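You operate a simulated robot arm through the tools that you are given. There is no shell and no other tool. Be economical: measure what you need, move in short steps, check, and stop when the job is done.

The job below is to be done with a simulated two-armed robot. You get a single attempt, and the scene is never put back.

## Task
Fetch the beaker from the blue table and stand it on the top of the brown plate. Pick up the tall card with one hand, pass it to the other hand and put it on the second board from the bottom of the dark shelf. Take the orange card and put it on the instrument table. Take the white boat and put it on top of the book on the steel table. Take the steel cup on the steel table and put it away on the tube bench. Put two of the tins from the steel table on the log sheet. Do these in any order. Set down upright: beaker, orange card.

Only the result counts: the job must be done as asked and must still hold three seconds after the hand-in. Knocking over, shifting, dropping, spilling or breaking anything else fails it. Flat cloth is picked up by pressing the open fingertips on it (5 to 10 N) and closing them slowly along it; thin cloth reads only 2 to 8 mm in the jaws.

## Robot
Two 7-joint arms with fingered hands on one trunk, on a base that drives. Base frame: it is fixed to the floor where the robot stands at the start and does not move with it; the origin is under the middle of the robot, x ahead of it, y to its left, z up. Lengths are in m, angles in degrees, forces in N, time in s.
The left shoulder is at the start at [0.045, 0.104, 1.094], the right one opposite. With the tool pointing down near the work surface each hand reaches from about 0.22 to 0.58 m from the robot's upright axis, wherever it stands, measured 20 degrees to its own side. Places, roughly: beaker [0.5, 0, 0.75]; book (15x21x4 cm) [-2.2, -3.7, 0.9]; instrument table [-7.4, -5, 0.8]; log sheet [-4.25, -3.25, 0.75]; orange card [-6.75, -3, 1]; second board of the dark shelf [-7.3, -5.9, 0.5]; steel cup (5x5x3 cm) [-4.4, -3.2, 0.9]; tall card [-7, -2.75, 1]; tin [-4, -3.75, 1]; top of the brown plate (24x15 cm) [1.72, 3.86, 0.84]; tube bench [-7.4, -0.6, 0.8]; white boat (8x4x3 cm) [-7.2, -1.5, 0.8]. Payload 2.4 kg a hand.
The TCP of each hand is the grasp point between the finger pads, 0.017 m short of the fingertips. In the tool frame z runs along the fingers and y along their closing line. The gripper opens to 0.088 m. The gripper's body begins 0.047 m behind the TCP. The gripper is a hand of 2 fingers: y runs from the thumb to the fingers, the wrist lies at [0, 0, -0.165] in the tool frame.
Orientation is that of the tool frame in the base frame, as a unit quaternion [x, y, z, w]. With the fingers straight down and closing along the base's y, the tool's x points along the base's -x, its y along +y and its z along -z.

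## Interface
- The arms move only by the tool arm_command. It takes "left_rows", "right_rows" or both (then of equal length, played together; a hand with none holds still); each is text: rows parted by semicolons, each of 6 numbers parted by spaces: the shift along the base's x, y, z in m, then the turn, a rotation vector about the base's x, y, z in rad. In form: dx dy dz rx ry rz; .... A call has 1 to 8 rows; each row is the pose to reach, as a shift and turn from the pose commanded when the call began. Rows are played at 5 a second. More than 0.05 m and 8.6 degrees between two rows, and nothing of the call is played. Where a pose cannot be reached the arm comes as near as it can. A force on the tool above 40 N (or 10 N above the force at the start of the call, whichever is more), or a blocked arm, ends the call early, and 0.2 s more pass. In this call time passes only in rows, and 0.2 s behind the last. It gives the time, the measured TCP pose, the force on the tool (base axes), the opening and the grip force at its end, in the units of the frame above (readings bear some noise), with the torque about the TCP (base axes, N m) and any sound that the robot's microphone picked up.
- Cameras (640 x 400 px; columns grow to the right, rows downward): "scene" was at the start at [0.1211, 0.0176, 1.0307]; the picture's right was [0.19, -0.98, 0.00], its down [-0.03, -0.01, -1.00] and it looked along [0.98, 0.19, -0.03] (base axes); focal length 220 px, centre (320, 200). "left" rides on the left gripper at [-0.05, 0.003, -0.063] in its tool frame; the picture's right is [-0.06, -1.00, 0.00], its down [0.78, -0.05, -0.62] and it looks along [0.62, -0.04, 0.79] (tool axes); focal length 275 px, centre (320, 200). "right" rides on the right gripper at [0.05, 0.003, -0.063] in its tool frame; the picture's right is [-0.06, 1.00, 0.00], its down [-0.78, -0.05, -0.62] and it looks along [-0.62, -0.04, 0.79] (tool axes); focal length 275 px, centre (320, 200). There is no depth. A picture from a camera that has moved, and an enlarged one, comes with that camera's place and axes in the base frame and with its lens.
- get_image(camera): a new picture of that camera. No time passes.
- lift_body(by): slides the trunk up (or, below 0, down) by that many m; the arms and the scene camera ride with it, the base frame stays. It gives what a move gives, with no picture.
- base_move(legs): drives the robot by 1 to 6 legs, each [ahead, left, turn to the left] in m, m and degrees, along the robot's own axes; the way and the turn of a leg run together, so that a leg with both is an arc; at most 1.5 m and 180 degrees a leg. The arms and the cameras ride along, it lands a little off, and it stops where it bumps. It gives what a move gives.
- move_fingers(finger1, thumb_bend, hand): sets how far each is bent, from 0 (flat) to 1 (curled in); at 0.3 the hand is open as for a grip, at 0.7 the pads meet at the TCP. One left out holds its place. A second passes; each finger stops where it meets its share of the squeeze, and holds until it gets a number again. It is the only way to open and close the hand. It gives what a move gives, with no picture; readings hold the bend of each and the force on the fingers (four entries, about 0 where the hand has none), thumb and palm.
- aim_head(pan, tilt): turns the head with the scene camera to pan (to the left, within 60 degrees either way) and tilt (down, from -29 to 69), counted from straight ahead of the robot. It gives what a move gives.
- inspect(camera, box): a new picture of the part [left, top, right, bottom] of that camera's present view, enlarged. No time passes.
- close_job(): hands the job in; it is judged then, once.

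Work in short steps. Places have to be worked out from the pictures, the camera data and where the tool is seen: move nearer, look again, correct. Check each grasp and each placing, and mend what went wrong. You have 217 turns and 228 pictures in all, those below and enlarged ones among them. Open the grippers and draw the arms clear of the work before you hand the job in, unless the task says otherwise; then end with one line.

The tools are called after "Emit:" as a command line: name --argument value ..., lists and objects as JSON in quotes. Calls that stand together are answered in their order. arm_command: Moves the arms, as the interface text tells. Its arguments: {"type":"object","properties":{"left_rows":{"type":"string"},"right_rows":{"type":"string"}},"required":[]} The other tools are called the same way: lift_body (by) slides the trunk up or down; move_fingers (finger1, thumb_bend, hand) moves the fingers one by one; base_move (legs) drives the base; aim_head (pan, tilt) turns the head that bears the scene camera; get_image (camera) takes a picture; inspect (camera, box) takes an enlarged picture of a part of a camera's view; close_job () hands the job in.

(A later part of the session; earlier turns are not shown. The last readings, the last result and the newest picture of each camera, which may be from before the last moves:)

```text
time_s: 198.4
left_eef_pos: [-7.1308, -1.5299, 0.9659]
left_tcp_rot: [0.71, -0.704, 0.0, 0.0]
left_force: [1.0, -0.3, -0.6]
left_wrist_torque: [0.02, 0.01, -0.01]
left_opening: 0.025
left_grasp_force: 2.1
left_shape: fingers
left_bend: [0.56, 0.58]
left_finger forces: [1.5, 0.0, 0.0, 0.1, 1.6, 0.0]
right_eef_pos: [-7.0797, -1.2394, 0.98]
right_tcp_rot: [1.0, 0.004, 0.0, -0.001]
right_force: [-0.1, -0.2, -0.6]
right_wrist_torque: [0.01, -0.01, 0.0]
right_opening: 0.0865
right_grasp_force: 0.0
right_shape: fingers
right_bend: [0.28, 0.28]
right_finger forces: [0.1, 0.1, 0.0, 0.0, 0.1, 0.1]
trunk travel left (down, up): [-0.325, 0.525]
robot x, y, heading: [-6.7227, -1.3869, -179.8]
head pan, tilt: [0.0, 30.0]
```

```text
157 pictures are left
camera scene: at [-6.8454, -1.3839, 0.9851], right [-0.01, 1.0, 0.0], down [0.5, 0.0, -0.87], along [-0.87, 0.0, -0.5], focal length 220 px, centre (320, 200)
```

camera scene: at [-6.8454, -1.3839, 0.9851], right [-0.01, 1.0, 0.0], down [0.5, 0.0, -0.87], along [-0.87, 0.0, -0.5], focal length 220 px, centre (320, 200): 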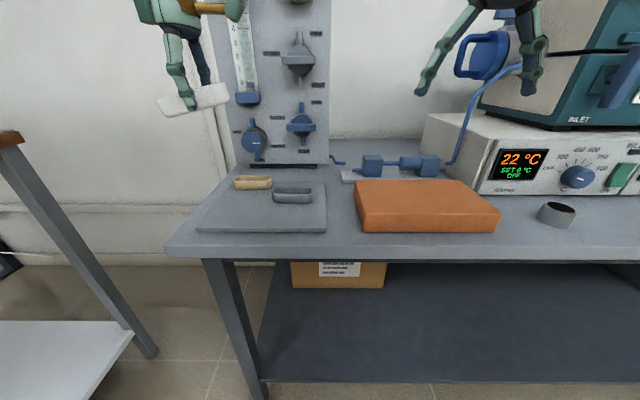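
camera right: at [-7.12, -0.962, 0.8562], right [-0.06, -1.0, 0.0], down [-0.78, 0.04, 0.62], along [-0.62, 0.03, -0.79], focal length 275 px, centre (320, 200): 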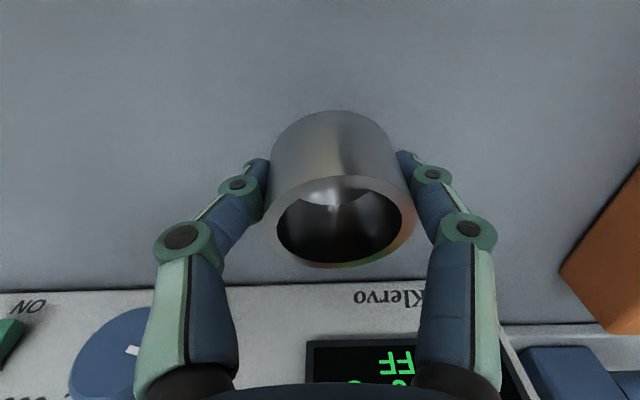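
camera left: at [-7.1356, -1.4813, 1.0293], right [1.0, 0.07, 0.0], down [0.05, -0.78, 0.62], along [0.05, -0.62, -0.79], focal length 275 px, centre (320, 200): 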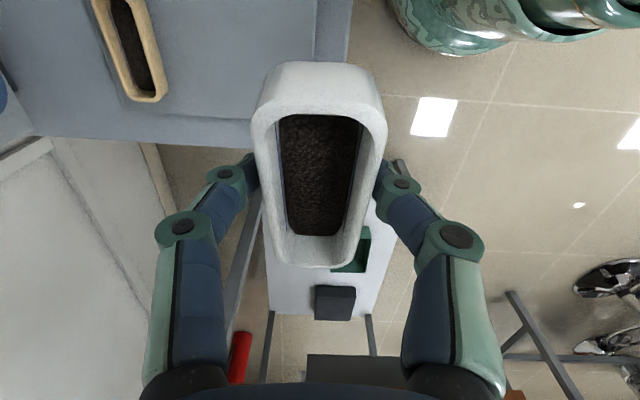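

The boat is lifted but tipped a bit about the finger axis, with a light 1.5 N grip. I'll firm the grip and look closely.

Emit:
move_fingers --hand "left" --finger1 0.66 --thumb_bend 0.66

Emit:
inspect --camera "scene" --box '[100, 0, 280, 140]'

```text
time_s: 199.4
left_eef_pos: [-7.1323, -1.5297, 0.9666]
left_tcp_rot: [0.711, -0.704, 0.0, 0.0]
left_force: [1.2, 0.6, -1.2]
left_wrist_torque: [-0.02, 0.02, -0.01]
left_opening: 0.0238
left_grasp_force: 4.3
left_shape: fingers
left_bend: [0.55, 0.62]
left_finger forces: [4.2, 0.0, 0.0, 0.1, 4.3, 0.1]
right_eef_pos: [-7.0789, -1.2396, 0.9794]
right_tcp_rot: [1.0, 0.003, 0.0, -0.001]
right_force: [0.0, 0.4, -0.3]
right_wrist_torque: [-0.01, 0.0, -0.03]
right_opening: 0.0865
right_grasp_force: 0.1
right_shape: fingers
right_bend: [0.28, 0.28]
right_finger forces: [0.0, 0.1, 0.0, 0.1, 0.0, 0.0]
trunk travel left (down, up): [-0.325, 0.525]
robot x, y, heading: [-6.7223, -1.3845, -179.6]
head pan, tilt: [0.0, 30.0]
```

```text
2.86 times, centred on (190, 70) of scene
camera zoom: at [-6.8455, -1.3839, 0.9851], right [-0.01, 1.0, 0.0], down [0.5, 0.0, -0.87], along [-0.87, 0.0, -0.5], focal length 627 px, centre (691, 571)
```

zoom: 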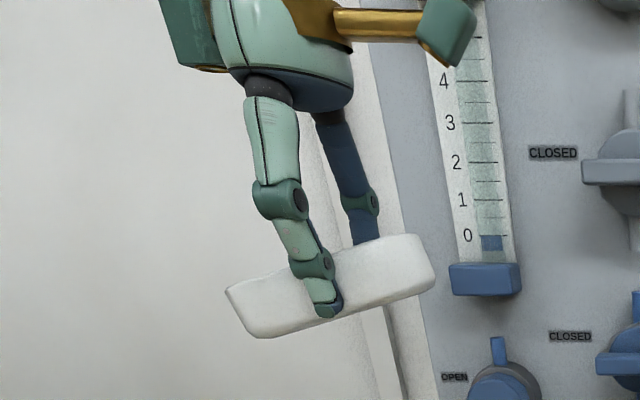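

The boat is tipped about 13° with its -y end low. I'll turn the hand -0.2 rad about x to level it.

Emit:
arm_command --left_rows "0 0 0 -0.07 0 0; 0 0 0 -0.14 0 0; 0 0 0 -0.22 0 0"

Emit:
inspect --camera "scene" --box '[100, 0, 280, 140]'

```text
time_s: 200.2
left_eef_pos: [-7.1334, -1.5315, 0.9662]
left_tcp_rot: [0.706, -0.7, 0.078, 0.079]
left_force: [0.5, 0.1, -0.4]
left_wrist_torque: [-0.01, -0.01, -0.01]
left_opening: 0.0238
left_grasp_force: 4.6
left_shape: fingers
left_bend: [0.55, 0.62]
left_finger forces: [4.3, 0.0, 0.0, 0.0, 4.3, 0.1]
right_eef_pos: [-7.08, -1.239, 0.9797]
right_tcp_rot: [1.0, 0.002, -0.001, -0.001]
right_force: [0.6, 0.1, -0.4]
right_wrist_torque: [0.01, -0.01, 0.0]
right_opening: 0.0864
right_grasp_force: 0.2
right_shape: fingers
right_bend: [0.28, 0.28]
right_finger forces: [0.0, 0.0, 0.1, 0.1, 0.0, 0.1]
trunk travel left (down, up): [-0.325, 0.525]
robot x, y, heading: [-6.7204, -1.383, -179.7]
head pan, tilt: [0.0, 30.0]
```

```text
2.86 times, centred on (190, 70) of scene
camera zoom: at [-6.8455, -1.3839, 0.9851], right [-0.01, 1.0, 0.0], down [0.5, 0.0, -0.87], along [-0.87, 0.0, -0.5], focal length 627 px, centre (691, 571)
```

zoom: 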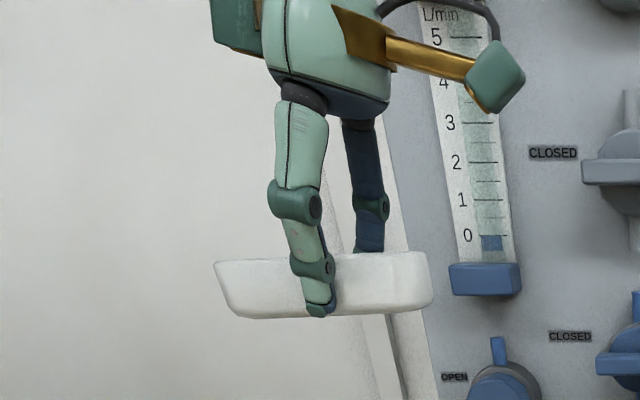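

The boat is level now. I'll raise the trunk 0.3, back off and strafe to face the cart with the cards, taking the orange card along in the right hand.

Emit:
lift_body --by 0.35

Emit:
base_move --legs '[[-0.45, 0, 0], [0, 1.2, 0]]'

Emit:
aim_head --pan 0 --tilt 35

Emit:
get_image --camera "scene"

Emit:
get_image --camera "left"

```text
time_s: 203.6
left_eef_pos: [-7.1312, -1.5314, 1.3148]
left_tcp_rot: [0.706, -0.7, 0.078, 0.077]
left_force: [0.2, -0.2, -0.7]
left_wrist_torque: [-0.02, 0.02, 0.01]
left_opening: 0.0235
left_grasp_force: 3.8
left_shape: fingers
left_bend: [0.55, 0.62]
left_finger forces: [4.2, 0.0, 0.1, 0.0, 4.4, 0.1]
right_eef_pos: [-7.0783, -1.2378, 1.3301]
right_tcp_rot: [1.0, 0.004, 0.001, -0.001]
right_force: [-0.1, -0.6, -0.7]
right_wrist_torque: [0.0, 0.01, 0.01]
right_opening: 0.0863
right_grasp_force: 0.1
right_shape: fingers
right_bend: [0.28, 0.28]
right_finger forces: [0.0, 0.0, 0.1, 0.1, 0.0, 0.0]
trunk travel left (down, up): [-0.675, 0.175]
robot x, y, heading: [-6.7227, -1.3844, -179.8]
head pan, tilt: [0.0, 30.0]
```

```text
time_s: 212.0
left_eef_pos: [-6.6823, -2.7263, 1.3146]
left_tcp_rot: [0.703, -0.703, 0.078, 0.077]
left_force: [0.2, 0.2, 0.4]
left_wrist_torque: [0.0, 0.02, 0.01]
left_opening: 0.0237
left_grasp_force: 3.7
left_shape: fingers
left_bend: [0.55, 0.62]
left_finger forces: [4.2, 0.1, 0.0, 0.0, 4.4, 0.0]
right_eef_pos: [-6.6261, -2.4346, 1.3292]
right_tcp_rot: [1.0, 0.0, -0.001, -0.001]
right_force: [0.5, -0.3, 0.5]
right_wrist_torque: [0.02, -0.03, -0.03]
right_opening: 0.0863
right_grasp_force: 0.1
right_shape: fingers
right_bend: [0.28, 0.28]
right_finger forces: [0.0, 0.0, 0.0, 0.0, 0.0, 0.0]
trunk travel left (down, up): [-0.675, 0.175]
robot x, y, heading: [-6.2661, -2.5818, 180.0]
head pan, tilt: [0.0, 30.0]
```

```text
time_s: 212.7
left_eef_pos: [-6.6815, -2.7253, 1.3152]
left_tcp_rot: [0.704, -0.702, 0.077, 0.078]
left_force: [0.0, 0.4, -0.4]
left_wrist_torque: [-0.01, -0.01, -0.02]
left_opening: 0.0235
left_grasp_force: 3.9
left_shape: fingers
left_bend: [0.55, 0.62]
left_finger forces: [4.4, 0.1, 0.0, 0.0, 4.3, 0.0]
right_eef_pos: [-6.6264, -2.4344, 1.3295]
right_tcp_rot: [1.0, -0.001, 0.0, 0.0]
right_force: [-0.1, 0.0, 0.9]
right_wrist_torque: [-0.02, -0.04, -0.03]
right_opening: 0.0863
right_grasp_force: 0.0
right_shape: fingers
right_bend: [0.28, 0.28]
right_finger forces: [0.1, 0.0, 0.0, 0.0, 0.0, 0.0]
trunk travel left (down, up): [-0.675, 0.175]
robot x, y, heading: [-6.2708, -2.5828, 179.9]
head pan, tilt: [0.0, 35.0]
```

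```text
154 pictures are left
camera scene: at [-6.3853, -2.5809, 1.3289], right [0.0, 1.0, 0.0], down [0.57, 0.0, -0.82], along [-0.82, 0.0, -0.57], focal length 220 px, centre (320, 200)
```

scene: 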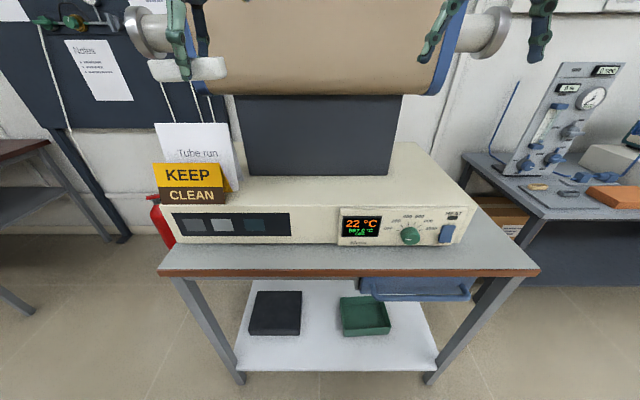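

```text
153 pictures are left
camera left: at [-6.6851, -2.6635, 1.3658], right [1.0, 0.06, -0.01], down [0.05, -0.63, 0.78], along [0.04, -0.77, -0.63], focal length 275 px, centre (320, 200)
```

left: 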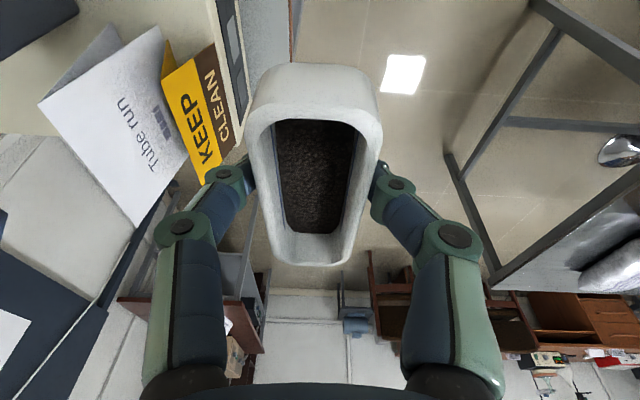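

Both cards are folded tents standing on the cream instrument: the orange one in front, the tall "Tube run" just behind. I'll zoom in with both cameras.

Emit:
inspect --camera "scene" --box '[110, 90, 290, 230]'

Emit:
inspect --camera "left" --box '[0, 0, 270, 240]'

Emit:
get_image --camera "right"

```text
2.86 times, centred on (200, 160) of scene
camera zoom: at [-6.3853, -2.5809, 1.3289], right [0.0, 1.0, 0.0], down [0.57, 0.0, -0.82], along [-0.82, 0.0, -0.57], focal length 627 px, centre (663, 314)
```

zoom: 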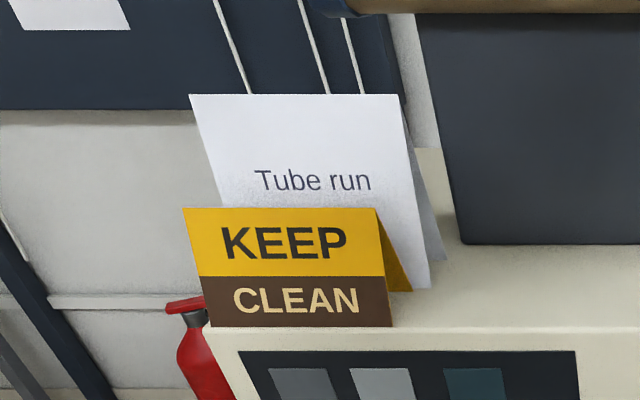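

```text
1.67 times, centred on (135, 120) of left
camera zoom: at [-6.6851, -2.6635, 1.3658], right [1.0, 0.06, -0.01], down [0.05, -0.63, 0.78], along [0.04, -0.77, -0.63], focal length 459 px, centre (628, 333)
```

zoom: 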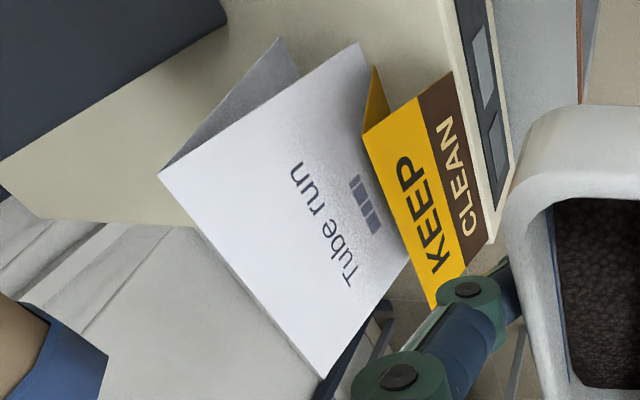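

```text
150 pictures are left
camera right: at [-6.5753, -2.4376, 1.394], right [-0.06, -1.0, 0.0], down [-0.78, 0.05, 0.62], along [-0.62, 0.04, -0.79], focal length 275 px, centre (320, 200)
```

right: 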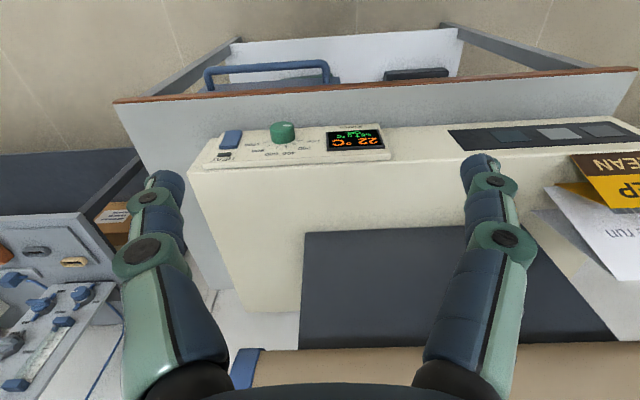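

Triangulated: the orange ridge is at x -6.83, y -2.80 to -2.95, z 1.115, on a top at z 1.03. The tall ridge is at x -6.898, z 1.18. I'll shift the base to suit the right arm and turn the right hand +90° so it closes along x.

Emit:
base_move --legs '[[0.08, 0.46, 0]]'

Emit:
arm_command --right_rows "0 0 0 0 0 0.145; 0 0 0 0 0 0.29; 0 0 0 0 0 0.435; 0 0 0 0 0 0.58; 0 0 0 0 0 0.725; 0 0 0 0 0 0.87; 0 0 0 0 0 1.015; 0 0 0 0 0 1.16"

Emit:
arm_command --right_rows "0 0 0 0 0 0.145; 0 0 0 0 0 0.29; 0 0 0 0 0 0.41"

Emit:
move_fingers --hand "right" --finger1 0.52 --thumb_bend 0.52

Emit:
get_image --camera "scene"

Emit:
get_image --camera "right"

```text
time_s: 215.5
left_eef_pos: [-6.7616, -3.1857, 1.3158]
left_tcp_rot: [0.704, -0.702, 0.077, 0.078]
left_force: [0.6, -0.1, -1.3]
left_wrist_torque: [0.05, -0.01, 0.0]
left_opening: 0.0238
left_grasp_force: 4.4
left_shape: fingers
left_bend: [0.55, 0.62]
left_finger forces: [4.3, 0.1, 0.0, 0.0, 4.3, 0.0]
right_eef_pos: [-6.7057, -2.8938, 1.3299]
right_tcp_rot: [1.0, 0.0, 0.0, -0.001]
right_force: [0.1, 0.0, -0.9]
right_wrist_torque: [0.01, -0.02, -0.02]
right_opening: 0.0864
right_grasp_force: 0.1
right_shape: fingers
right_bend: [0.28, 0.28]
right_finger forces: [0.0, 0.1, 0.0, 0.0, 0.0, 0.0]
trunk travel left (down, up): [-0.675, 0.175]
robot x, y, heading: [-6.3462, -3.0409, 179.8]
head pan, tilt: [0.0, 35.0]
```

```text
time_s: 217.3
left_eef_pos: [-6.7617, -3.1847, 1.3152]
left_tcp_rot: [0.703, -0.703, 0.077, 0.078]
left_force: [-0.1, -0.7, -0.9]
left_wrist_torque: [-0.02, 0.0, -0.01]
left_opening: 0.024
left_grasp_force: 4.8
left_shape: fingers
left_bend: [0.55, 0.62]
left_finger forces: [4.3, 0.0, 0.0, 0.1, 4.3, 0.0]
right_eef_pos: [-6.704, -2.8937, 1.3296]
right_tcp_rot: [0.836, 0.548, 0.0, -0.001]
right_force: [0.6, -0.2, -1.1]
right_wrist_torque: [0.02, -0.03, 0.0]
right_opening: 0.0863
right_grasp_force: 0.1
right_shape: fingers
right_bend: [0.28, 0.28]
right_finger forces: [0.0, 0.0, 0.0, 0.0, 0.0, 0.0]
trunk travel left (down, up): [-0.675, 0.175]
robot x, y, heading: [-6.3492, -3.0396, 179.8]
head pan, tilt: [0.0, 35.0]
```

```text
time_s: 218.1
left_eef_pos: [-6.7618, -3.1862, 1.3148]
left_tcp_rot: [0.703, -0.702, 0.077, 0.077]
left_force: [-0.8, -0.3, -0.7]
left_wrist_torque: [0.05, 0.03, -0.03]
left_opening: 0.0239
left_grasp_force: 4.0
left_shape: fingers
left_bend: [0.55, 0.62]
left_finger forces: [4.4, 0.1, 0.1, 0.0, 4.2, 0.0]
right_eef_pos: [-6.706, -2.8936, 1.3292]
right_tcp_rot: [0.706, 0.708, 0.0, -0.001]
right_force: [1.3, -0.8, -0.3]
right_wrist_torque: [-0.02, -0.01, 0.0]
right_opening: 0.0862
right_grasp_force: 0.1
right_shape: fingers
right_bend: [0.28, 0.28]
right_finger forces: [0.1, 0.1, 0.0, 0.0, 0.0, 0.1]
trunk travel left (down, up): [-0.675, 0.175]
robot x, y, heading: [-6.3512, -3.0383, 180.0]
head pan, tilt: [0.0, 35.0]
```

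```text
time_s: 219.1
left_eef_pos: [-6.7606, -3.1847, 1.3167]
left_tcp_rot: [0.704, -0.702, 0.077, 0.078]
left_force: [0.5, 1.0, -0.7]
left_wrist_torque: [0.03, -0.03, 0.01]
left_opening: 0.0237
left_grasp_force: 4.3
left_shape: fingers
left_bend: [0.55, 0.62]
left_finger forces: [4.3, 0.0, 0.0, 0.0, 4.3, 0.1]
right_eef_pos: [-6.7057, -2.8933, 1.3288]
right_tcp_rot: [0.708, 0.706, -0.001, 0.0]
right_force: [0.3, -0.3, -0.9]
right_wrist_torque: [0.0, -0.01, -0.01]
right_opening: 0.0351
right_grasp_force: 0.1
right_shape: fingers
right_bend: [0.52, 0.52]
right_finger forces: [0.0, 0.0, 0.1, 0.0, 0.1, 0.0]
trunk travel left (down, up): [-0.675, 0.175]
robot x, y, heading: [-6.3505, -3.0431, 179.9]
head pan, tilt: [0.0, 35.0]
```

```text
149 pictures are left
camera scene: at [-6.4653, -3.0406, 1.3289], right [0.0, 1.0, 0.0], down [0.57, 0.0, -0.82], along [-0.82, 0.0, -0.57], focal length 220 px, centre (320, 200)
```

scene: 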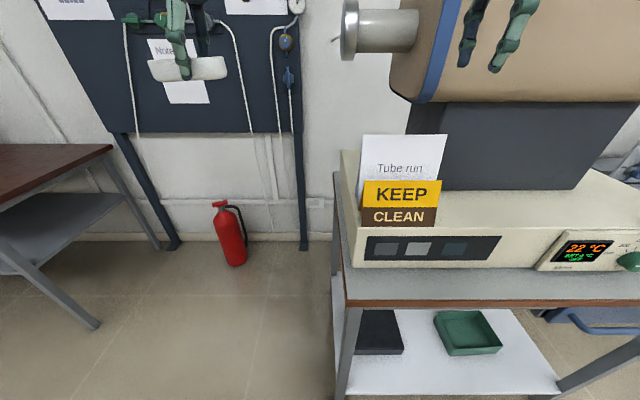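

```text
148 pictures are left
camera right: at [-6.7017, -2.8438, 1.394], right [1.0, -0.06, 0.0], down [-0.05, -0.78, 0.62], along [-0.04, -0.62, -0.79], focal length 275 px, centre (320, 200)
```

right: 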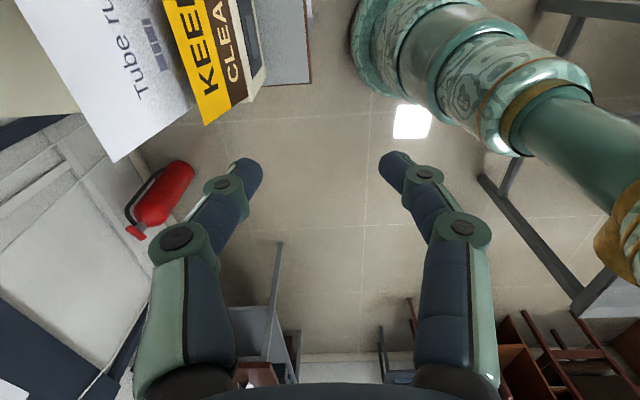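

The right camera confirms the ridge at x -6.83. I'll bring the pre-closed hand above the orange ridge, 4 mm to the near side to clear the tall card.

Emit:
arm_command --right_rows "-0.03 0.004 -0.01 0 0 0; -0.06 0.008 -0.02 0 0 0; -0.09 0.012 -0.04 0 0 0; -0.11 0.016 -0.07 0 0 0; -0.122 0.016 -0.1 0 0 0; -0.122 0.016 -0.135 0 0 0; -0.122 0.016 -0.165 0 0 0"

Emit:
get_image --camera "right"

Emit:
inspect --camera "scene" --box '[310, 80, 490, 220]'

```text
time_s: 220.7
left_eef_pos: [-6.7624, -3.185, 1.3157]
left_tcp_rot: [0.703, -0.702, 0.077, 0.077]
left_force: [-0.4, -0.3, -1.1]
left_wrist_torque: [-0.01, 0.04, 0.04]
left_opening: 0.0235
left_grasp_force: 4.0
left_shape: fingers
left_bend: [0.55, 0.62]
left_finger forces: [4.3, 0.0, 0.0, 0.0, 4.3, 0.1]
right_eef_pos: [-6.8285, -2.8777, 1.1643]
right_tcp_rot: [0.708, 0.706, 0.0, 0.001]
right_force: [0.1, 0.0, -0.4]
right_wrist_torque: [0.01, -0.02, 0.0]
right_opening: 0.0351
right_grasp_force: 0.2
right_shape: fingers
right_bend: [0.52, 0.52]
right_finger forces: [0.0, 0.0, 0.0, 0.0, 0.0, 0.0]
trunk travel left (down, up): [-0.675, 0.175]
robot x, y, heading: [-6.351, -3.0385, 179.8]
head pan, tilt: [0.0, 35.0]
```

```text
147 pictures are left
camera right: at [-6.8241, -2.8283, 1.2283], right [1.0, -0.06, 0.0], down [-0.05, -0.78, 0.62], along [-0.04, -0.62, -0.79], focal length 275 px, centre (320, 200)
```

right: 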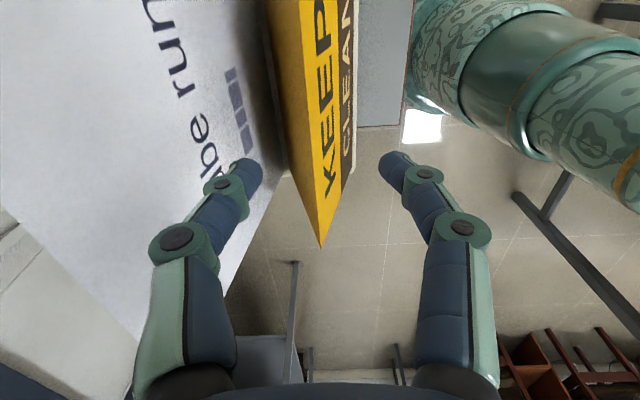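

```text
2.86 times, centred on (400, 150) of scene
camera zoom: at [-6.4655, -3.0407, 1.3289], right [0.0, 1.0, 0.0], down [0.57, 0.0, -0.82], along [-0.82, 0.0, -0.57], focal length 627 px, centre (91, 343)
```

zoom: 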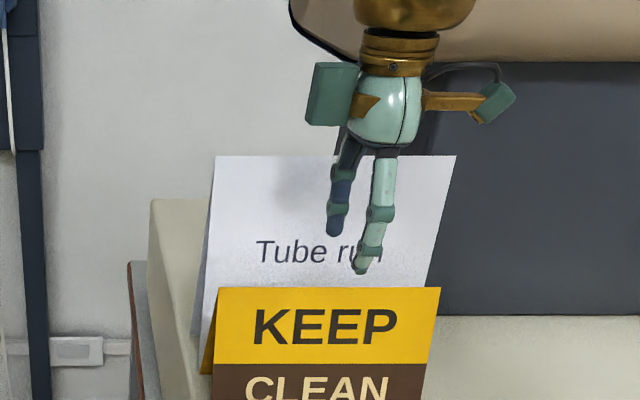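

The ridge lies centred between the fingers. I'll go down 57 mm and close.

Emit:
arm_command --right_rows "0 0 -0.02 0 0 0; 0 0 -0.04 0 0 0; 0 0 -0.057 0 0 0"

Emit:
get_image --camera "right"

Emit:
move_fingers --hand "right" --finger1 0.68 --thumb_bend 0.68

Emit:
get_image --camera "right"

```text
time_s: 221.5
left_eef_pos: [-6.7608, -3.1854, 1.3158]
left_tcp_rot: [0.703, -0.702, 0.078, 0.078]
left_force: [-0.5, -0.1, -0.7]
left_wrist_torque: [0.0, 0.0, -0.04]
left_opening: 0.0237
left_grasp_force: 4.6
left_shape: fingers
left_bend: [0.55, 0.62]
left_finger forces: [4.3, 0.0, 0.0, 0.0, 4.2, 0.0]
right_eef_pos: [-6.8281, -2.8779, 1.1078]
right_tcp_rot: [0.708, 0.707, -0.001, -0.001]
right_force: [-0.2, 0.4, 0.6]
right_wrist_torque: [0.0, 0.01, 0.0]
right_opening: 0.035
right_grasp_force: 0.2
right_shape: fingers
right_bend: [0.52, 0.52]
right_finger forces: [0.1, 0.1, 0.1, 0.1, 0.0, 0.1]
trunk travel left (down, up): [-0.675, 0.175]
robot x, y, heading: [-6.3493, -3.0405, 179.8]
head pan, tilt: [0.0, 35.0]
```

```text
145 pictures are left
camera right: at [-6.8241, -2.8277, 1.1724], right [1.0, -0.06, 0.0], down [-0.05, -0.78, 0.62], along [-0.04, -0.62, -0.79], focal length 275 px, centre (320, 200)
```

right: 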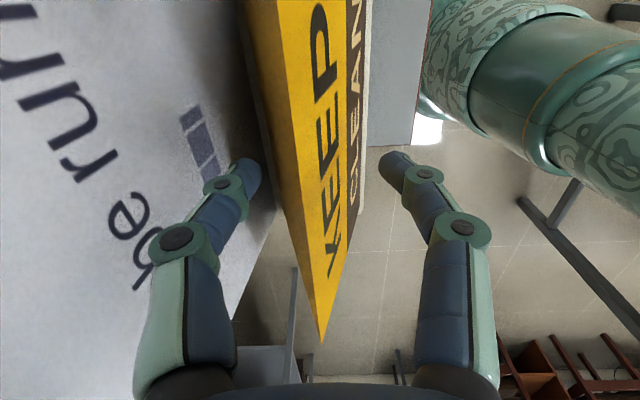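

```text
time_s: 222.5
left_eef_pos: [-6.7618, -3.1841, 1.3159]
left_tcp_rot: [0.704, -0.702, 0.078, 0.077]
left_force: [0.6, 0.4, 0.0]
left_wrist_torque: [-0.01, -0.01, 0.01]
left_opening: 0.0237
left_grasp_force: 4.0
left_shape: fingers
left_bend: [0.55, 0.62]
left_finger forces: [4.3, 0.0, 0.1, 0.0, 4.3, 0.0]
right_eef_pos: [-6.8268, -2.8771, 1.1075]
right_tcp_rot: [0.708, 0.707, 0.0, 0.0]
right_force: [-0.5, 0.4, -0.2]
right_wrist_torque: [0.0, -0.02, 0.04]
right_opening: 0.0066
right_grasp_force: 1.2
right_shape: fingers
right_bend: [0.64, 0.66]
right_finger forces: [1.3, 0.0, 0.1, 0.0, 1.2, 0.1]
trunk travel left (down, up): [-0.675, 0.175]
robot x, y, heading: [-6.3526, -3.0406, 179.8]
head pan, tilt: [0.0, 35.0]
```

```text
144 pictures are left
camera right: at [-6.8239, -2.8278, 1.1726], right [1.0, -0.06, 0.0], down [-0.05, -0.78, 0.62], along [-0.04, -0.62, -0.79], focal length 275 px, centre (320, 200)
```

right: 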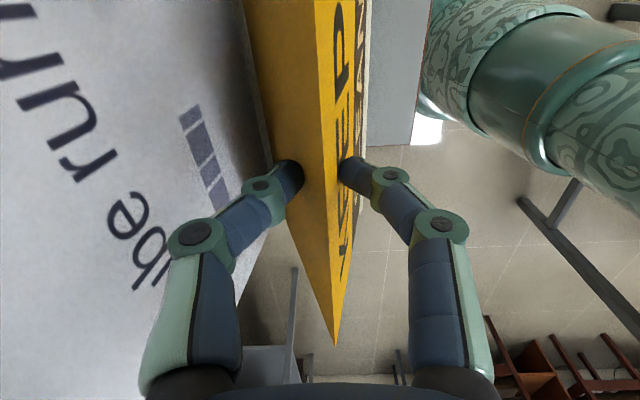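

Pinched at 6.6 mm with 1.2 N. I'll tighten, then lift a little and check.

Emit:
move_fingers --hand "right" --finger1 0.76 --thumb_bend 0.76

Emit:
arm_command --right_rows "0.003 0 0.01 0 0 0; 0.006 0 0.025 0 0 0; 0.01 0 0.045 0 0 0"

Emit:
get_image --camera "right"

Emit:
get_image --camera "scene"

```text
time_s: 223.5
left_eef_pos: [-6.7617, -3.1855, 1.315]
left_tcp_rot: [0.703, -0.703, 0.078, 0.078]
left_force: [0.4, -0.5, -0.9]
left_wrist_torque: [-0.02, 0.01, 0.05]
left_opening: 0.0239
left_grasp_force: 4.3
left_shape: fingers
left_bend: [0.55, 0.62]
left_finger forces: [4.3, 0.1, 0.0, 0.1, 4.2, 0.0]
right_eef_pos: [-6.828, -2.8778, 1.1081]
right_tcp_rot: [0.708, 0.706, 0.001, 0.0]
right_force: [-0.9, -0.5, 0.6]
right_wrist_torque: [0.05, 0.04, -0.01]
right_opening: 0.0041
right_grasp_force: 5.6
right_shape: fingers
right_bend: [0.71, 0.69]
right_finger forces: [5.7, 0.1, 0.0, 0.0, 5.6, 0.1]
trunk travel left (down, up): [-0.675, 0.175]
robot x, y, heading: [-6.3487, -3.0392, 179.6]
head pan, tilt: [0.0, 35.0]
```

```text
time_s: 224.3
left_eef_pos: [-6.7616, -3.1847, 1.3156]
left_tcp_rot: [0.704, -0.702, 0.078, 0.077]
left_force: [0.7, -0.1, -0.7]
left_wrist_torque: [0.01, -0.01, -0.02]
left_opening: 0.0239
left_grasp_force: 4.2
left_shape: fingers
left_bend: [0.55, 0.62]
left_finger forces: [4.3, 0.0, 0.0, 0.1, 4.3, 0.0]
right_eef_pos: [-6.8182, -2.8775, 1.1521]
right_tcp_rot: [0.707, 0.707, 0.0, 0.001]
right_force: [-0.1, 0.1, -0.3]
right_wrist_torque: [0.0, -0.01, 0.0]
right_opening: 0.004
right_grasp_force: 5.9
right_shape: fingers
right_bend: [0.71, 0.69]
right_finger forces: [5.6, 0.1, 0.0, 0.0, 5.4, 0.0]
trunk travel left (down, up): [-0.675, 0.175]
robot x, y, heading: [-6.348, -3.0418, 179.7]
head pan, tilt: [0.0, 35.0]
```

```text
143 pictures are left
camera right: at [-6.8134, -2.8278, 1.2176], right [1.0, -0.06, 0.0], down [-0.05, -0.78, 0.62], along [-0.04, -0.62, -0.79], focal length 275 px, centre (320, 200)
```

right: 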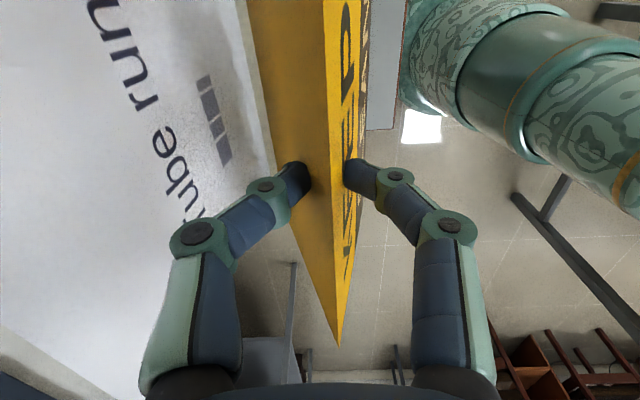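

```text
142 pictures are left
camera scene: at [-6.4652, -3.0405, 1.3289], right [0.0, 1.0, 0.0], down [0.57, 0.0, -0.82], along [-0.82, 0.0, -0.57], focal length 220 px, centre (320, 200)
```

scene: 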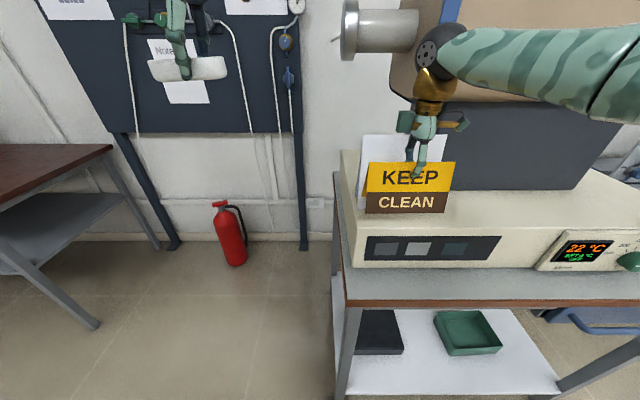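

The orange card is lifted. I'll raise it and retract clear of the tall card, then strafe south toward the instrument table.

Emit:
arm_command --right_rows "0.01 0 0.04 0 0 0; 0.02 0 0.08 0 0 0; 0.05 0 0.1 0 0 0; 0.09 0 0.11 0 0 0; 0.13 0 0.12 0 0 0"

Emit:
base_move --legs '[[0, 0.8, 0], [0, 0.75, 0]]'

Emit:
get_image --camera "scene"

Emit:
get_image --camera "left"

```text
time_s: 225.5
left_eef_pos: [-6.7607, -3.1853, 1.3162]
left_tcp_rot: [0.703, -0.702, 0.077, 0.078]
left_force: [-0.3, 0.2, -0.8]
left_wrist_torque: [-0.01, -0.03, 0.03]
left_opening: 0.024
left_grasp_force: 4.5
left_shape: fingers
left_bend: [0.55, 0.62]
left_finger forces: [4.3, 0.0, 0.0, 0.1, 4.2, 0.1]
right_eef_pos: [-6.688, -2.8776, 1.2724]
right_tcp_rot: [0.707, 0.707, 0.0, 0.0]
right_force: [-0.2, 0.3, 0.8]
right_wrist_torque: [0.02, 0.01, -0.01]
right_opening: 0.0036
right_grasp_force: 5.4
right_shape: fingers
right_bend: [0.71, 0.69]
right_finger forces: [5.1, 0.0, 0.1, 0.1, 5.0, 0.0]
trunk travel left (down, up): [-0.675, 0.175]
robot x, y, heading: [-6.3547, -3.0429, 179.7]
head pan, tilt: [0.0, 35.0]
```

```text
time_s: 233.4
left_eef_pos: [-6.7568, -4.7419, 1.3159]
left_tcp_rot: [0.704, -0.701, 0.078, 0.078]
left_force: [0.4, -0.5, -0.7]
left_wrist_torque: [-0.01, -0.02, 0.0]
left_opening: 0.0238
left_grasp_force: 4.6
left_shape: fingers
left_bend: [0.55, 0.62]
left_finger forces: [4.3, 0.0, 0.0, 0.0, 4.3, 0.0]
right_eef_pos: [-6.6858, -4.4347, 1.2732]
right_tcp_rot: [0.707, 0.707, 0.0, 0.0]
right_force: [-0.4, 0.0, -0.8]
right_wrist_torque: [-0.01, 0.03, 0.04]
right_opening: 0.0035
right_grasp_force: 5.3
right_shape: fingers
right_bend: [0.71, 0.69]
right_finger forces: [5.2, 0.1, 0.0, 0.0, 5.1, 0.0]
trunk travel left (down, up): [-0.675, 0.175]
robot x, y, heading: [-6.3456, -4.5997, -180.1]
head pan, tilt: [0.0, 35.0]
```

```text
141 pictures are left
camera scene: at [-6.4611, -4.5963, 1.3289], right [0.0, 1.0, 0.0], down [0.57, 0.0, -0.82], along [-0.82, 0.0, -0.57], focal length 220 px, centre (320, 200)
```

scene: 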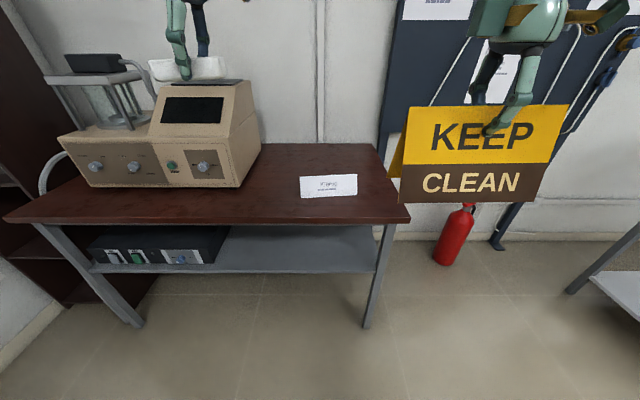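

```text
140 pictures are left
camera left: at [-6.7607, -4.6797, 1.3658], right [1.0, 0.06, -0.01], down [0.05, -0.63, 0.77], along [0.04, -0.77, -0.63], focal length 275 px, centre (320, 200)
```

left: 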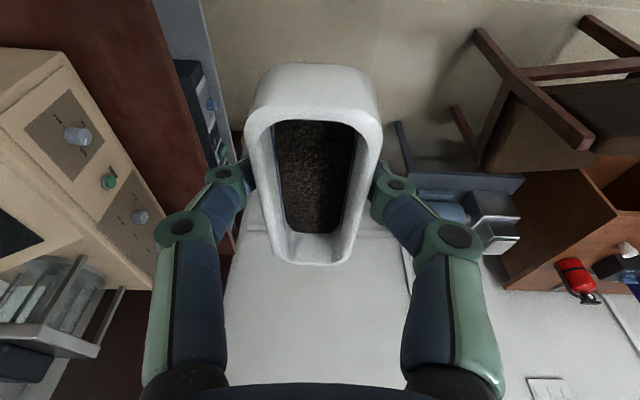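

The instrument table top is near z 0.82, with a small label tent at y -4.68 to -4.44 and the beige instrument beyond y -4.95. The free spot at (-7.2, -4.82) fits the card. I'll lower the trunk and approach.

Emit:
lift_body --by -0.28

Emit:
base_move --legs '[[0, 0.36, 0], [0.35, 0, 0]]'

Emit:
aim_head --pan -10 --tilt 35

Emit:
get_image --camera "scene"

Emit:
get_image --camera "right"

```text
time_s: 236.3
left_eef_pos: [-6.7557, -4.7424, 1.0352]
left_tcp_rot: [0.704, -0.701, 0.077, 0.077]
left_force: [-0.5, -0.2, -0.2]
left_wrist_torque: [0.0, -0.03, -0.04]
left_opening: 0.0236
left_grasp_force: 4.4
left_shape: fingers
left_bend: [0.55, 0.62]
left_finger forces: [4.3, 0.0, 0.1, 0.0, 4.3, 0.1]
right_eef_pos: [-6.6841, -4.433, 0.9925]
right_tcp_rot: [0.707, 0.707, -0.001, 0.0]
right_force: [-1.1, 0.1, -0.3]
right_wrist_torque: [0.01, 0.01, -0.02]
right_opening: 0.0036
right_grasp_force: 5.0
right_shape: fingers
right_bend: [0.71, 0.69]
right_finger forces: [5.2, 0.1, 0.1, 0.0, 5.1, 0.1]
trunk travel left (down, up): [-0.395, 0.455]
robot x, y, heading: [-6.3464, -4.5993, -179.9]
head pan, tilt: [0.0, 35.0]
```

```text
time_s: 240.5
left_eef_pos: [-7.1056, -5.1041, 1.035]
left_tcp_rot: [0.705, -0.701, 0.078, 0.078]
left_force: [0.3, -0.3, -1.5]
left_wrist_torque: [0.0, 0.02, -0.01]
left_opening: 0.0238
left_grasp_force: 4.3
left_shape: fingers
left_bend: [0.56, 0.62]
left_finger forces: [4.3, 0.0, 0.0, 0.0, 4.2, 0.0]
right_eef_pos: [-7.0338, -4.7958, 0.993]
right_tcp_rot: [0.705, 0.709, 0.0, 0.0]
right_force: [-0.7, 0.9, -0.5]
right_wrist_torque: [0.03, -0.02, -0.02]
right_opening: 0.0034
right_grasp_force: 5.2
right_shape: fingers
right_bend: [0.71, 0.69]
right_finger forces: [5.2, 0.1, 0.0, 0.1, 5.1, 0.1]
trunk travel left (down, up): [-0.395, 0.455]
robot x, y, heading: [-6.6937, -4.9577, -179.8]
head pan, tilt: [0.0, 35.0]
```

```text
time_s: 241.2
left_eef_pos: [-7.1052, -5.1043, 1.0349]
left_tcp_rot: [0.705, -0.7, 0.078, 0.078]
left_force: [-0.3, -0.5, 0.1]
left_wrist_torque: [-0.01, 0.03, 0.0]
left_opening: 0.0237
left_grasp_force: 4.2
left_shape: fingers
left_bend: [0.56, 0.62]
left_finger forces: [4.2, 0.1, 0.0, 0.1, 4.3, 0.0]
right_eef_pos: [-7.0333, -4.7957, 0.9927]
right_tcp_rot: [0.705, 0.709, -0.001, -0.001]
right_force: [0.6, 0.5, 0.5]
right_wrist_torque: [-0.03, 0.0, 0.03]
right_opening: 0.0034
right_grasp_force: 5.5
right_shape: fingers
right_bend: [0.71, 0.69]
right_finger forces: [5.2, 0.1, 0.0, 0.1, 5.2, 0.1]
trunk travel left (down, up): [-0.395, 0.455]
robot x, y, heading: [-6.6941, -4.9601, -179.7]
head pan, tilt: [-10.0, 35.0]
```

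```text
139 pictures are left
camera scene: at [-6.812, -4.9425, 1.0477], right [0.17, 0.99, 0.0], down [0.57, -0.1, -0.82], along [-0.81, 0.14, -0.57], focal length 220 px, centre (320, 200)
```

scene: 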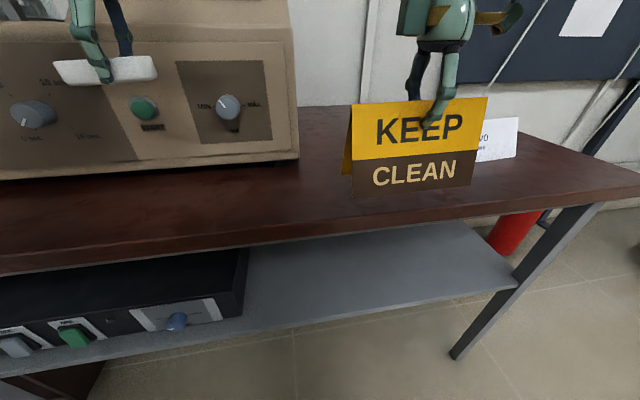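

```text
138 pictures are left
camera right: at [-7.0298, -4.7465, 1.0566], right [1.0, -0.06, 0.0], down [-0.04, -0.78, 0.62], along [-0.04, -0.62, -0.79], focal length 275 px, centre (320, 200)
```

right: 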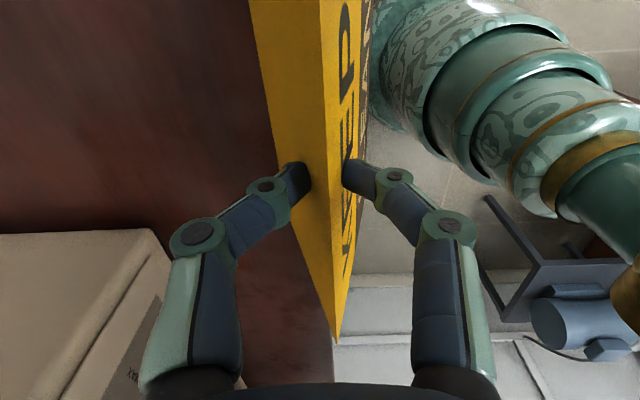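

Card and spot line up in y. I'll move forward to x -7.165, then go down in small steps till contact, expected between 0.90 and 0.92.

Emit:
arm_command --right_rows "-0.045 0 0 0 0 0; -0.09 0 0 0 0 0; -0.132 0 0 0 0 0; -0.132 0 -0.03 0 0 0; -0.132 0 -0.055 0 0 0; -0.132 0 -0.064 0 0 0"

Emit:
get_image --camera "scene"

Emit:
get_image --camera "right"

```text
time_s: 242.6
left_eef_pos: [-7.1031, -5.104, 1.037]
left_tcp_rot: [0.705, -0.701, 0.077, 0.078]
left_force: [-0.5, 0.5, -0.2]
left_wrist_torque: [-0.03, -0.02, 0.02]
left_opening: 0.0237
left_grasp_force: 3.9
left_shape: fingers
left_bend: [0.56, 0.62]
left_finger forces: [4.3, 0.0, 0.0, 0.1, 4.3, 0.0]
right_eef_pos: [-7.1658, -4.7964, 0.9309]
right_tcp_rot: [0.706, 0.708, -0.003, -0.002]
right_force: [-4.6, 2.3, 29.0]
right_wrist_torque: [0.02, 0.1, 0.02]
right_opening: 0.0043
right_grasp_force: 16.1
right_shape: fingers
right_bend: [0.75, 0.75]
right_finger forces: [11.7, 0.1, 0.0, 0.0, 19.4, 0.1]
trunk travel left (down, up): [-0.395, 0.455]
robot x, y, heading: [-6.6948, -4.9569, -179.9]
head pan, tilt: [-10.0, 35.0]
```

```text
137 pictures are left
camera scene: at [-6.8108, -4.9428, 1.0483], right [0.17, 0.99, 0.0], down [0.56, -0.1, -0.82], along [-0.81, 0.14, -0.57], focal length 220 px, centre (320, 200)
```

scene: 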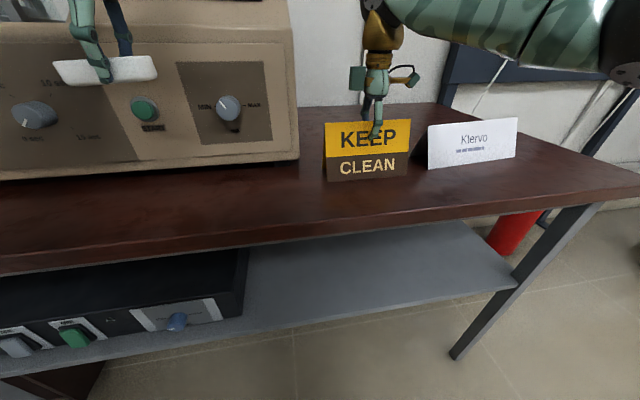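

```text
136 pictures are left
camera right: at [-7.1617, -4.7471, 0.9954], right [1.0, -0.06, -0.01], down [-0.04, -0.78, 0.62], along [-0.04, -0.62, -0.78], focal length 275 px, centre (320, 200)
```

right: 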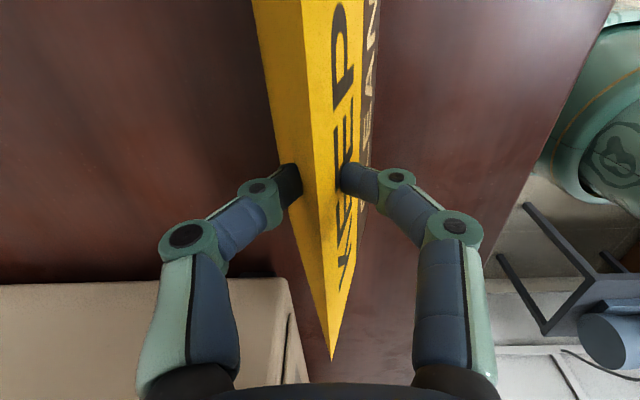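

There is firm contact with 29 N at TCP 0.931. I'll ease up 4 mm and open slowly.

Emit:
arm_command --right_rows "0 0 0.004 0 0 0"

Emit:
move_fingers --hand "right" --finger1 0.62 --thumb_bend 0.62

Emit:
move_fingers --hand "right" --finger1 0.45 --thumb_bend 0.45

Emit:
get_image --camera "right"

```text
time_s: 243.0
left_eef_pos: [-7.1041, -5.1043, 1.0348]
left_tcp_rot: [0.705, -0.701, 0.077, 0.078]
left_force: [-0.7, -0.6, 0.0]
left_wrist_torque: [-0.04, -0.02, -0.01]
left_opening: 0.0242
left_grasp_force: 4.1
left_shape: fingers
left_bend: [0.56, 0.62]
left_finger forces: [4.3, 0.1, 0.0, 0.1, 4.2, 0.0]
right_eef_pos: [-7.1664, -4.798, 0.9322]
right_tcp_rot: [0.706, 0.708, 0.0, -0.001]
right_force: [-6.9, 1.0, 18.4]
right_wrist_torque: [0.01, 0.14, -0.01]
right_opening: 0.0042
right_grasp_force: 11.8
right_shape: fingers
right_bend: [0.75, 0.74]
right_finger forces: [7.7, 0.0, 0.0, 0.1, 16.1, 0.1]
trunk travel left (down, up): [-0.395, 0.455]
robot x, y, heading: [-6.6939, -4.9602, -179.7]
head pan, tilt: [-10.0, 35.0]
```

```text
time_s: 244.0
left_eef_pos: [-7.1045, -5.1055, 1.0341]
left_tcp_rot: [0.706, -0.7, 0.077, 0.077]
left_force: [0.4, -1.1, -0.4]
left_wrist_torque: [0.02, 0.02, -0.03]
left_opening: 0.0239
left_grasp_force: 4.0
left_shape: fingers
left_bend: [0.56, 0.62]
left_finger forces: [4.3, 0.0, 0.0, 0.0, 4.3, 0.0]
right_eef_pos: [-7.1648, -4.7963, 0.9318]
right_tcp_rot: [0.706, 0.708, 0.0, 0.0]
right_force: [-0.3, -0.6, -0.1]
right_wrist_torque: [-0.01, -0.02, -0.02]
right_opening: 0.0127
right_grasp_force: 0.0
right_shape: fingers
right_bend: [0.62, 0.62]
right_finger forces: [0.0, 0.0, 0.1, 0.0, 0.0, 0.0]
trunk travel left (down, up): [-0.395, 0.455]
robot x, y, heading: [-6.6929, -4.9561, -179.9]
head pan, tilt: [-10.0, 35.0]
```

```text
time_s: 245.0
left_eef_pos: [-7.1048, -5.1044, 1.036]
left_tcp_rot: [0.705, -0.701, 0.077, 0.077]
left_force: [1.0, -0.1, -0.7]
left_wrist_torque: [0.01, -0.03, -0.01]
left_opening: 0.0236
left_grasp_force: 4.3
left_shape: fingers
left_bend: [0.56, 0.62]
left_finger forces: [4.3, 0.0, 0.0, 0.0, 4.2, 0.1]
right_eef_pos: [-7.1648, -4.7971, 0.9323]
right_tcp_rot: [0.706, 0.709, 0.0, 0.0]
right_force: [0.6, -0.1, -1.1]
right_wrist_torque: [-0.01, 0.0, 0.01]
right_opening: 0.0501
right_grasp_force: 0.1
right_shape: fingers
right_bend: [0.45, 0.45]
right_finger forces: [0.0, 0.0, 0.0, 0.0, 0.0, 0.1]
trunk travel left (down, up): [-0.395, 0.455]
robot x, y, heading: [-6.693, -4.9613, -179.6]
head pan, tilt: [-10.0, 35.0]
```

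```text
135 pictures are left
camera right: at [-7.162, -4.7468, 0.9961], right [1.0, -0.06, 0.0], down [-0.04, -0.78, 0.62], along [-0.04, -0.62, -0.79], focal length 275 px, centre (320, 200)
```

right: 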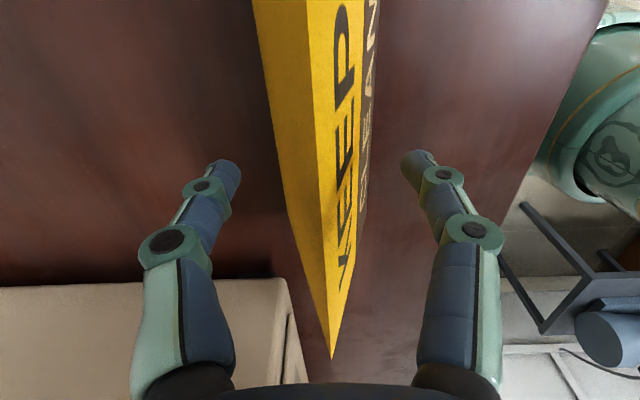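

The card stands free between the fingers. I'll raise the hand straight up and retract.

Emit:
arm_command --right_rows "0 0 0.03 0 0 0; 0 0 0.06 0 0 0; 0 0 0.1 0 0 0; 0.03 0 0.13 0 0 0; 0.07 0 0.15 0 0 0; 0.11 0 0.17 0 0 0; 0.14 0 0.19 0 0 0"

Emit:
base_move --legs '[[-0.3, 0, 0]]'

Emit:
get_image --camera "scene"

```text
time_s: 246.6
left_eef_pos: [-7.1035, -5.104, 1.0358]
left_tcp_rot: [0.705, -0.701, 0.078, 0.077]
left_force: [0.8, 0.0, 0.0]
left_wrist_torque: [0.01, 0.03, 0.0]
left_opening: 0.0237
left_grasp_force: 4.4
left_shape: fingers
left_bend: [0.56, 0.62]
left_finger forces: [4.2, 0.0, 0.1, 0.0, 4.3, 0.0]
right_eef_pos: [-7.026, -4.7968, 1.1216]
right_tcp_rot: [0.706, 0.709, -0.001, 0.0]
right_force: [-0.1, 0.8, 0.8]
right_wrist_torque: [0.01, 0.02, 0.01]
right_opening: 0.0501
right_grasp_force: 0.0
right_shape: fingers
right_bend: [0.45, 0.45]
right_finger forces: [0.0, 0.0, 0.1, 0.1, 0.0, 0.0]
trunk travel left (down, up): [-0.395, 0.455]
robot x, y, heading: [-6.6949, -4.9581, -180.1]
head pan, tilt: [-10.0, 35.0]
```

```text
time_s: 248.6
left_eef_pos: [-6.8067, -5.1031, 1.0356]
left_tcp_rot: [0.706, -0.699, 0.078, 0.077]
left_force: [0.4, -0.7, -0.7]
left_wrist_torque: [0.01, 0.0, -0.02]
left_opening: 0.0239
left_grasp_force: 4.2
left_shape: fingers
left_bend: [0.56, 0.62]
left_finger forces: [4.3, 0.0, 0.0, 0.0, 4.3, 0.0]
right_eef_pos: [-6.7297, -4.7962, 1.1235]
right_tcp_rot: [0.705, 0.709, -0.001, -0.001]
right_force: [-0.1, 0.3, 0.3]
right_wrist_torque: [0.02, -0.02, -0.02]
right_opening: 0.05
right_grasp_force: 0.1
right_shape: fingers
right_bend: [0.45, 0.45]
right_finger forces: [0.0, 0.0, 0.1, 0.0, 0.0, 0.1]
trunk travel left (down, up): [-0.395, 0.455]
robot x, y, heading: [-6.3981, -4.9579, -179.6]
head pan, tilt: [-10.0, 35.0]
```

```text
134 pictures are left
camera scene: at [-6.5154, -4.9412, 1.0477], right [0.17, 0.99, 0.0], down [0.57, -0.1, -0.82], along [-0.81, 0.14, -0.57], focal length 220 px, centre (320, 200)
```

scene: 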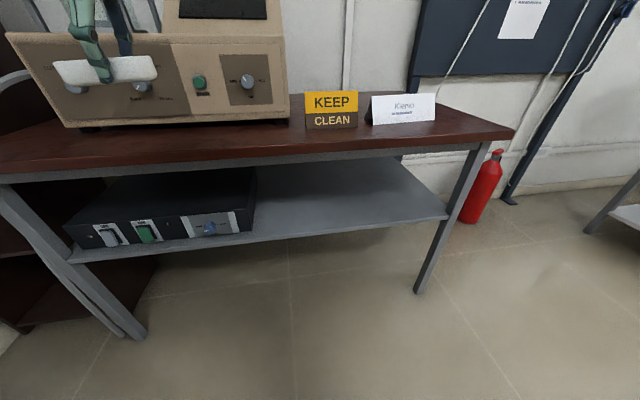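

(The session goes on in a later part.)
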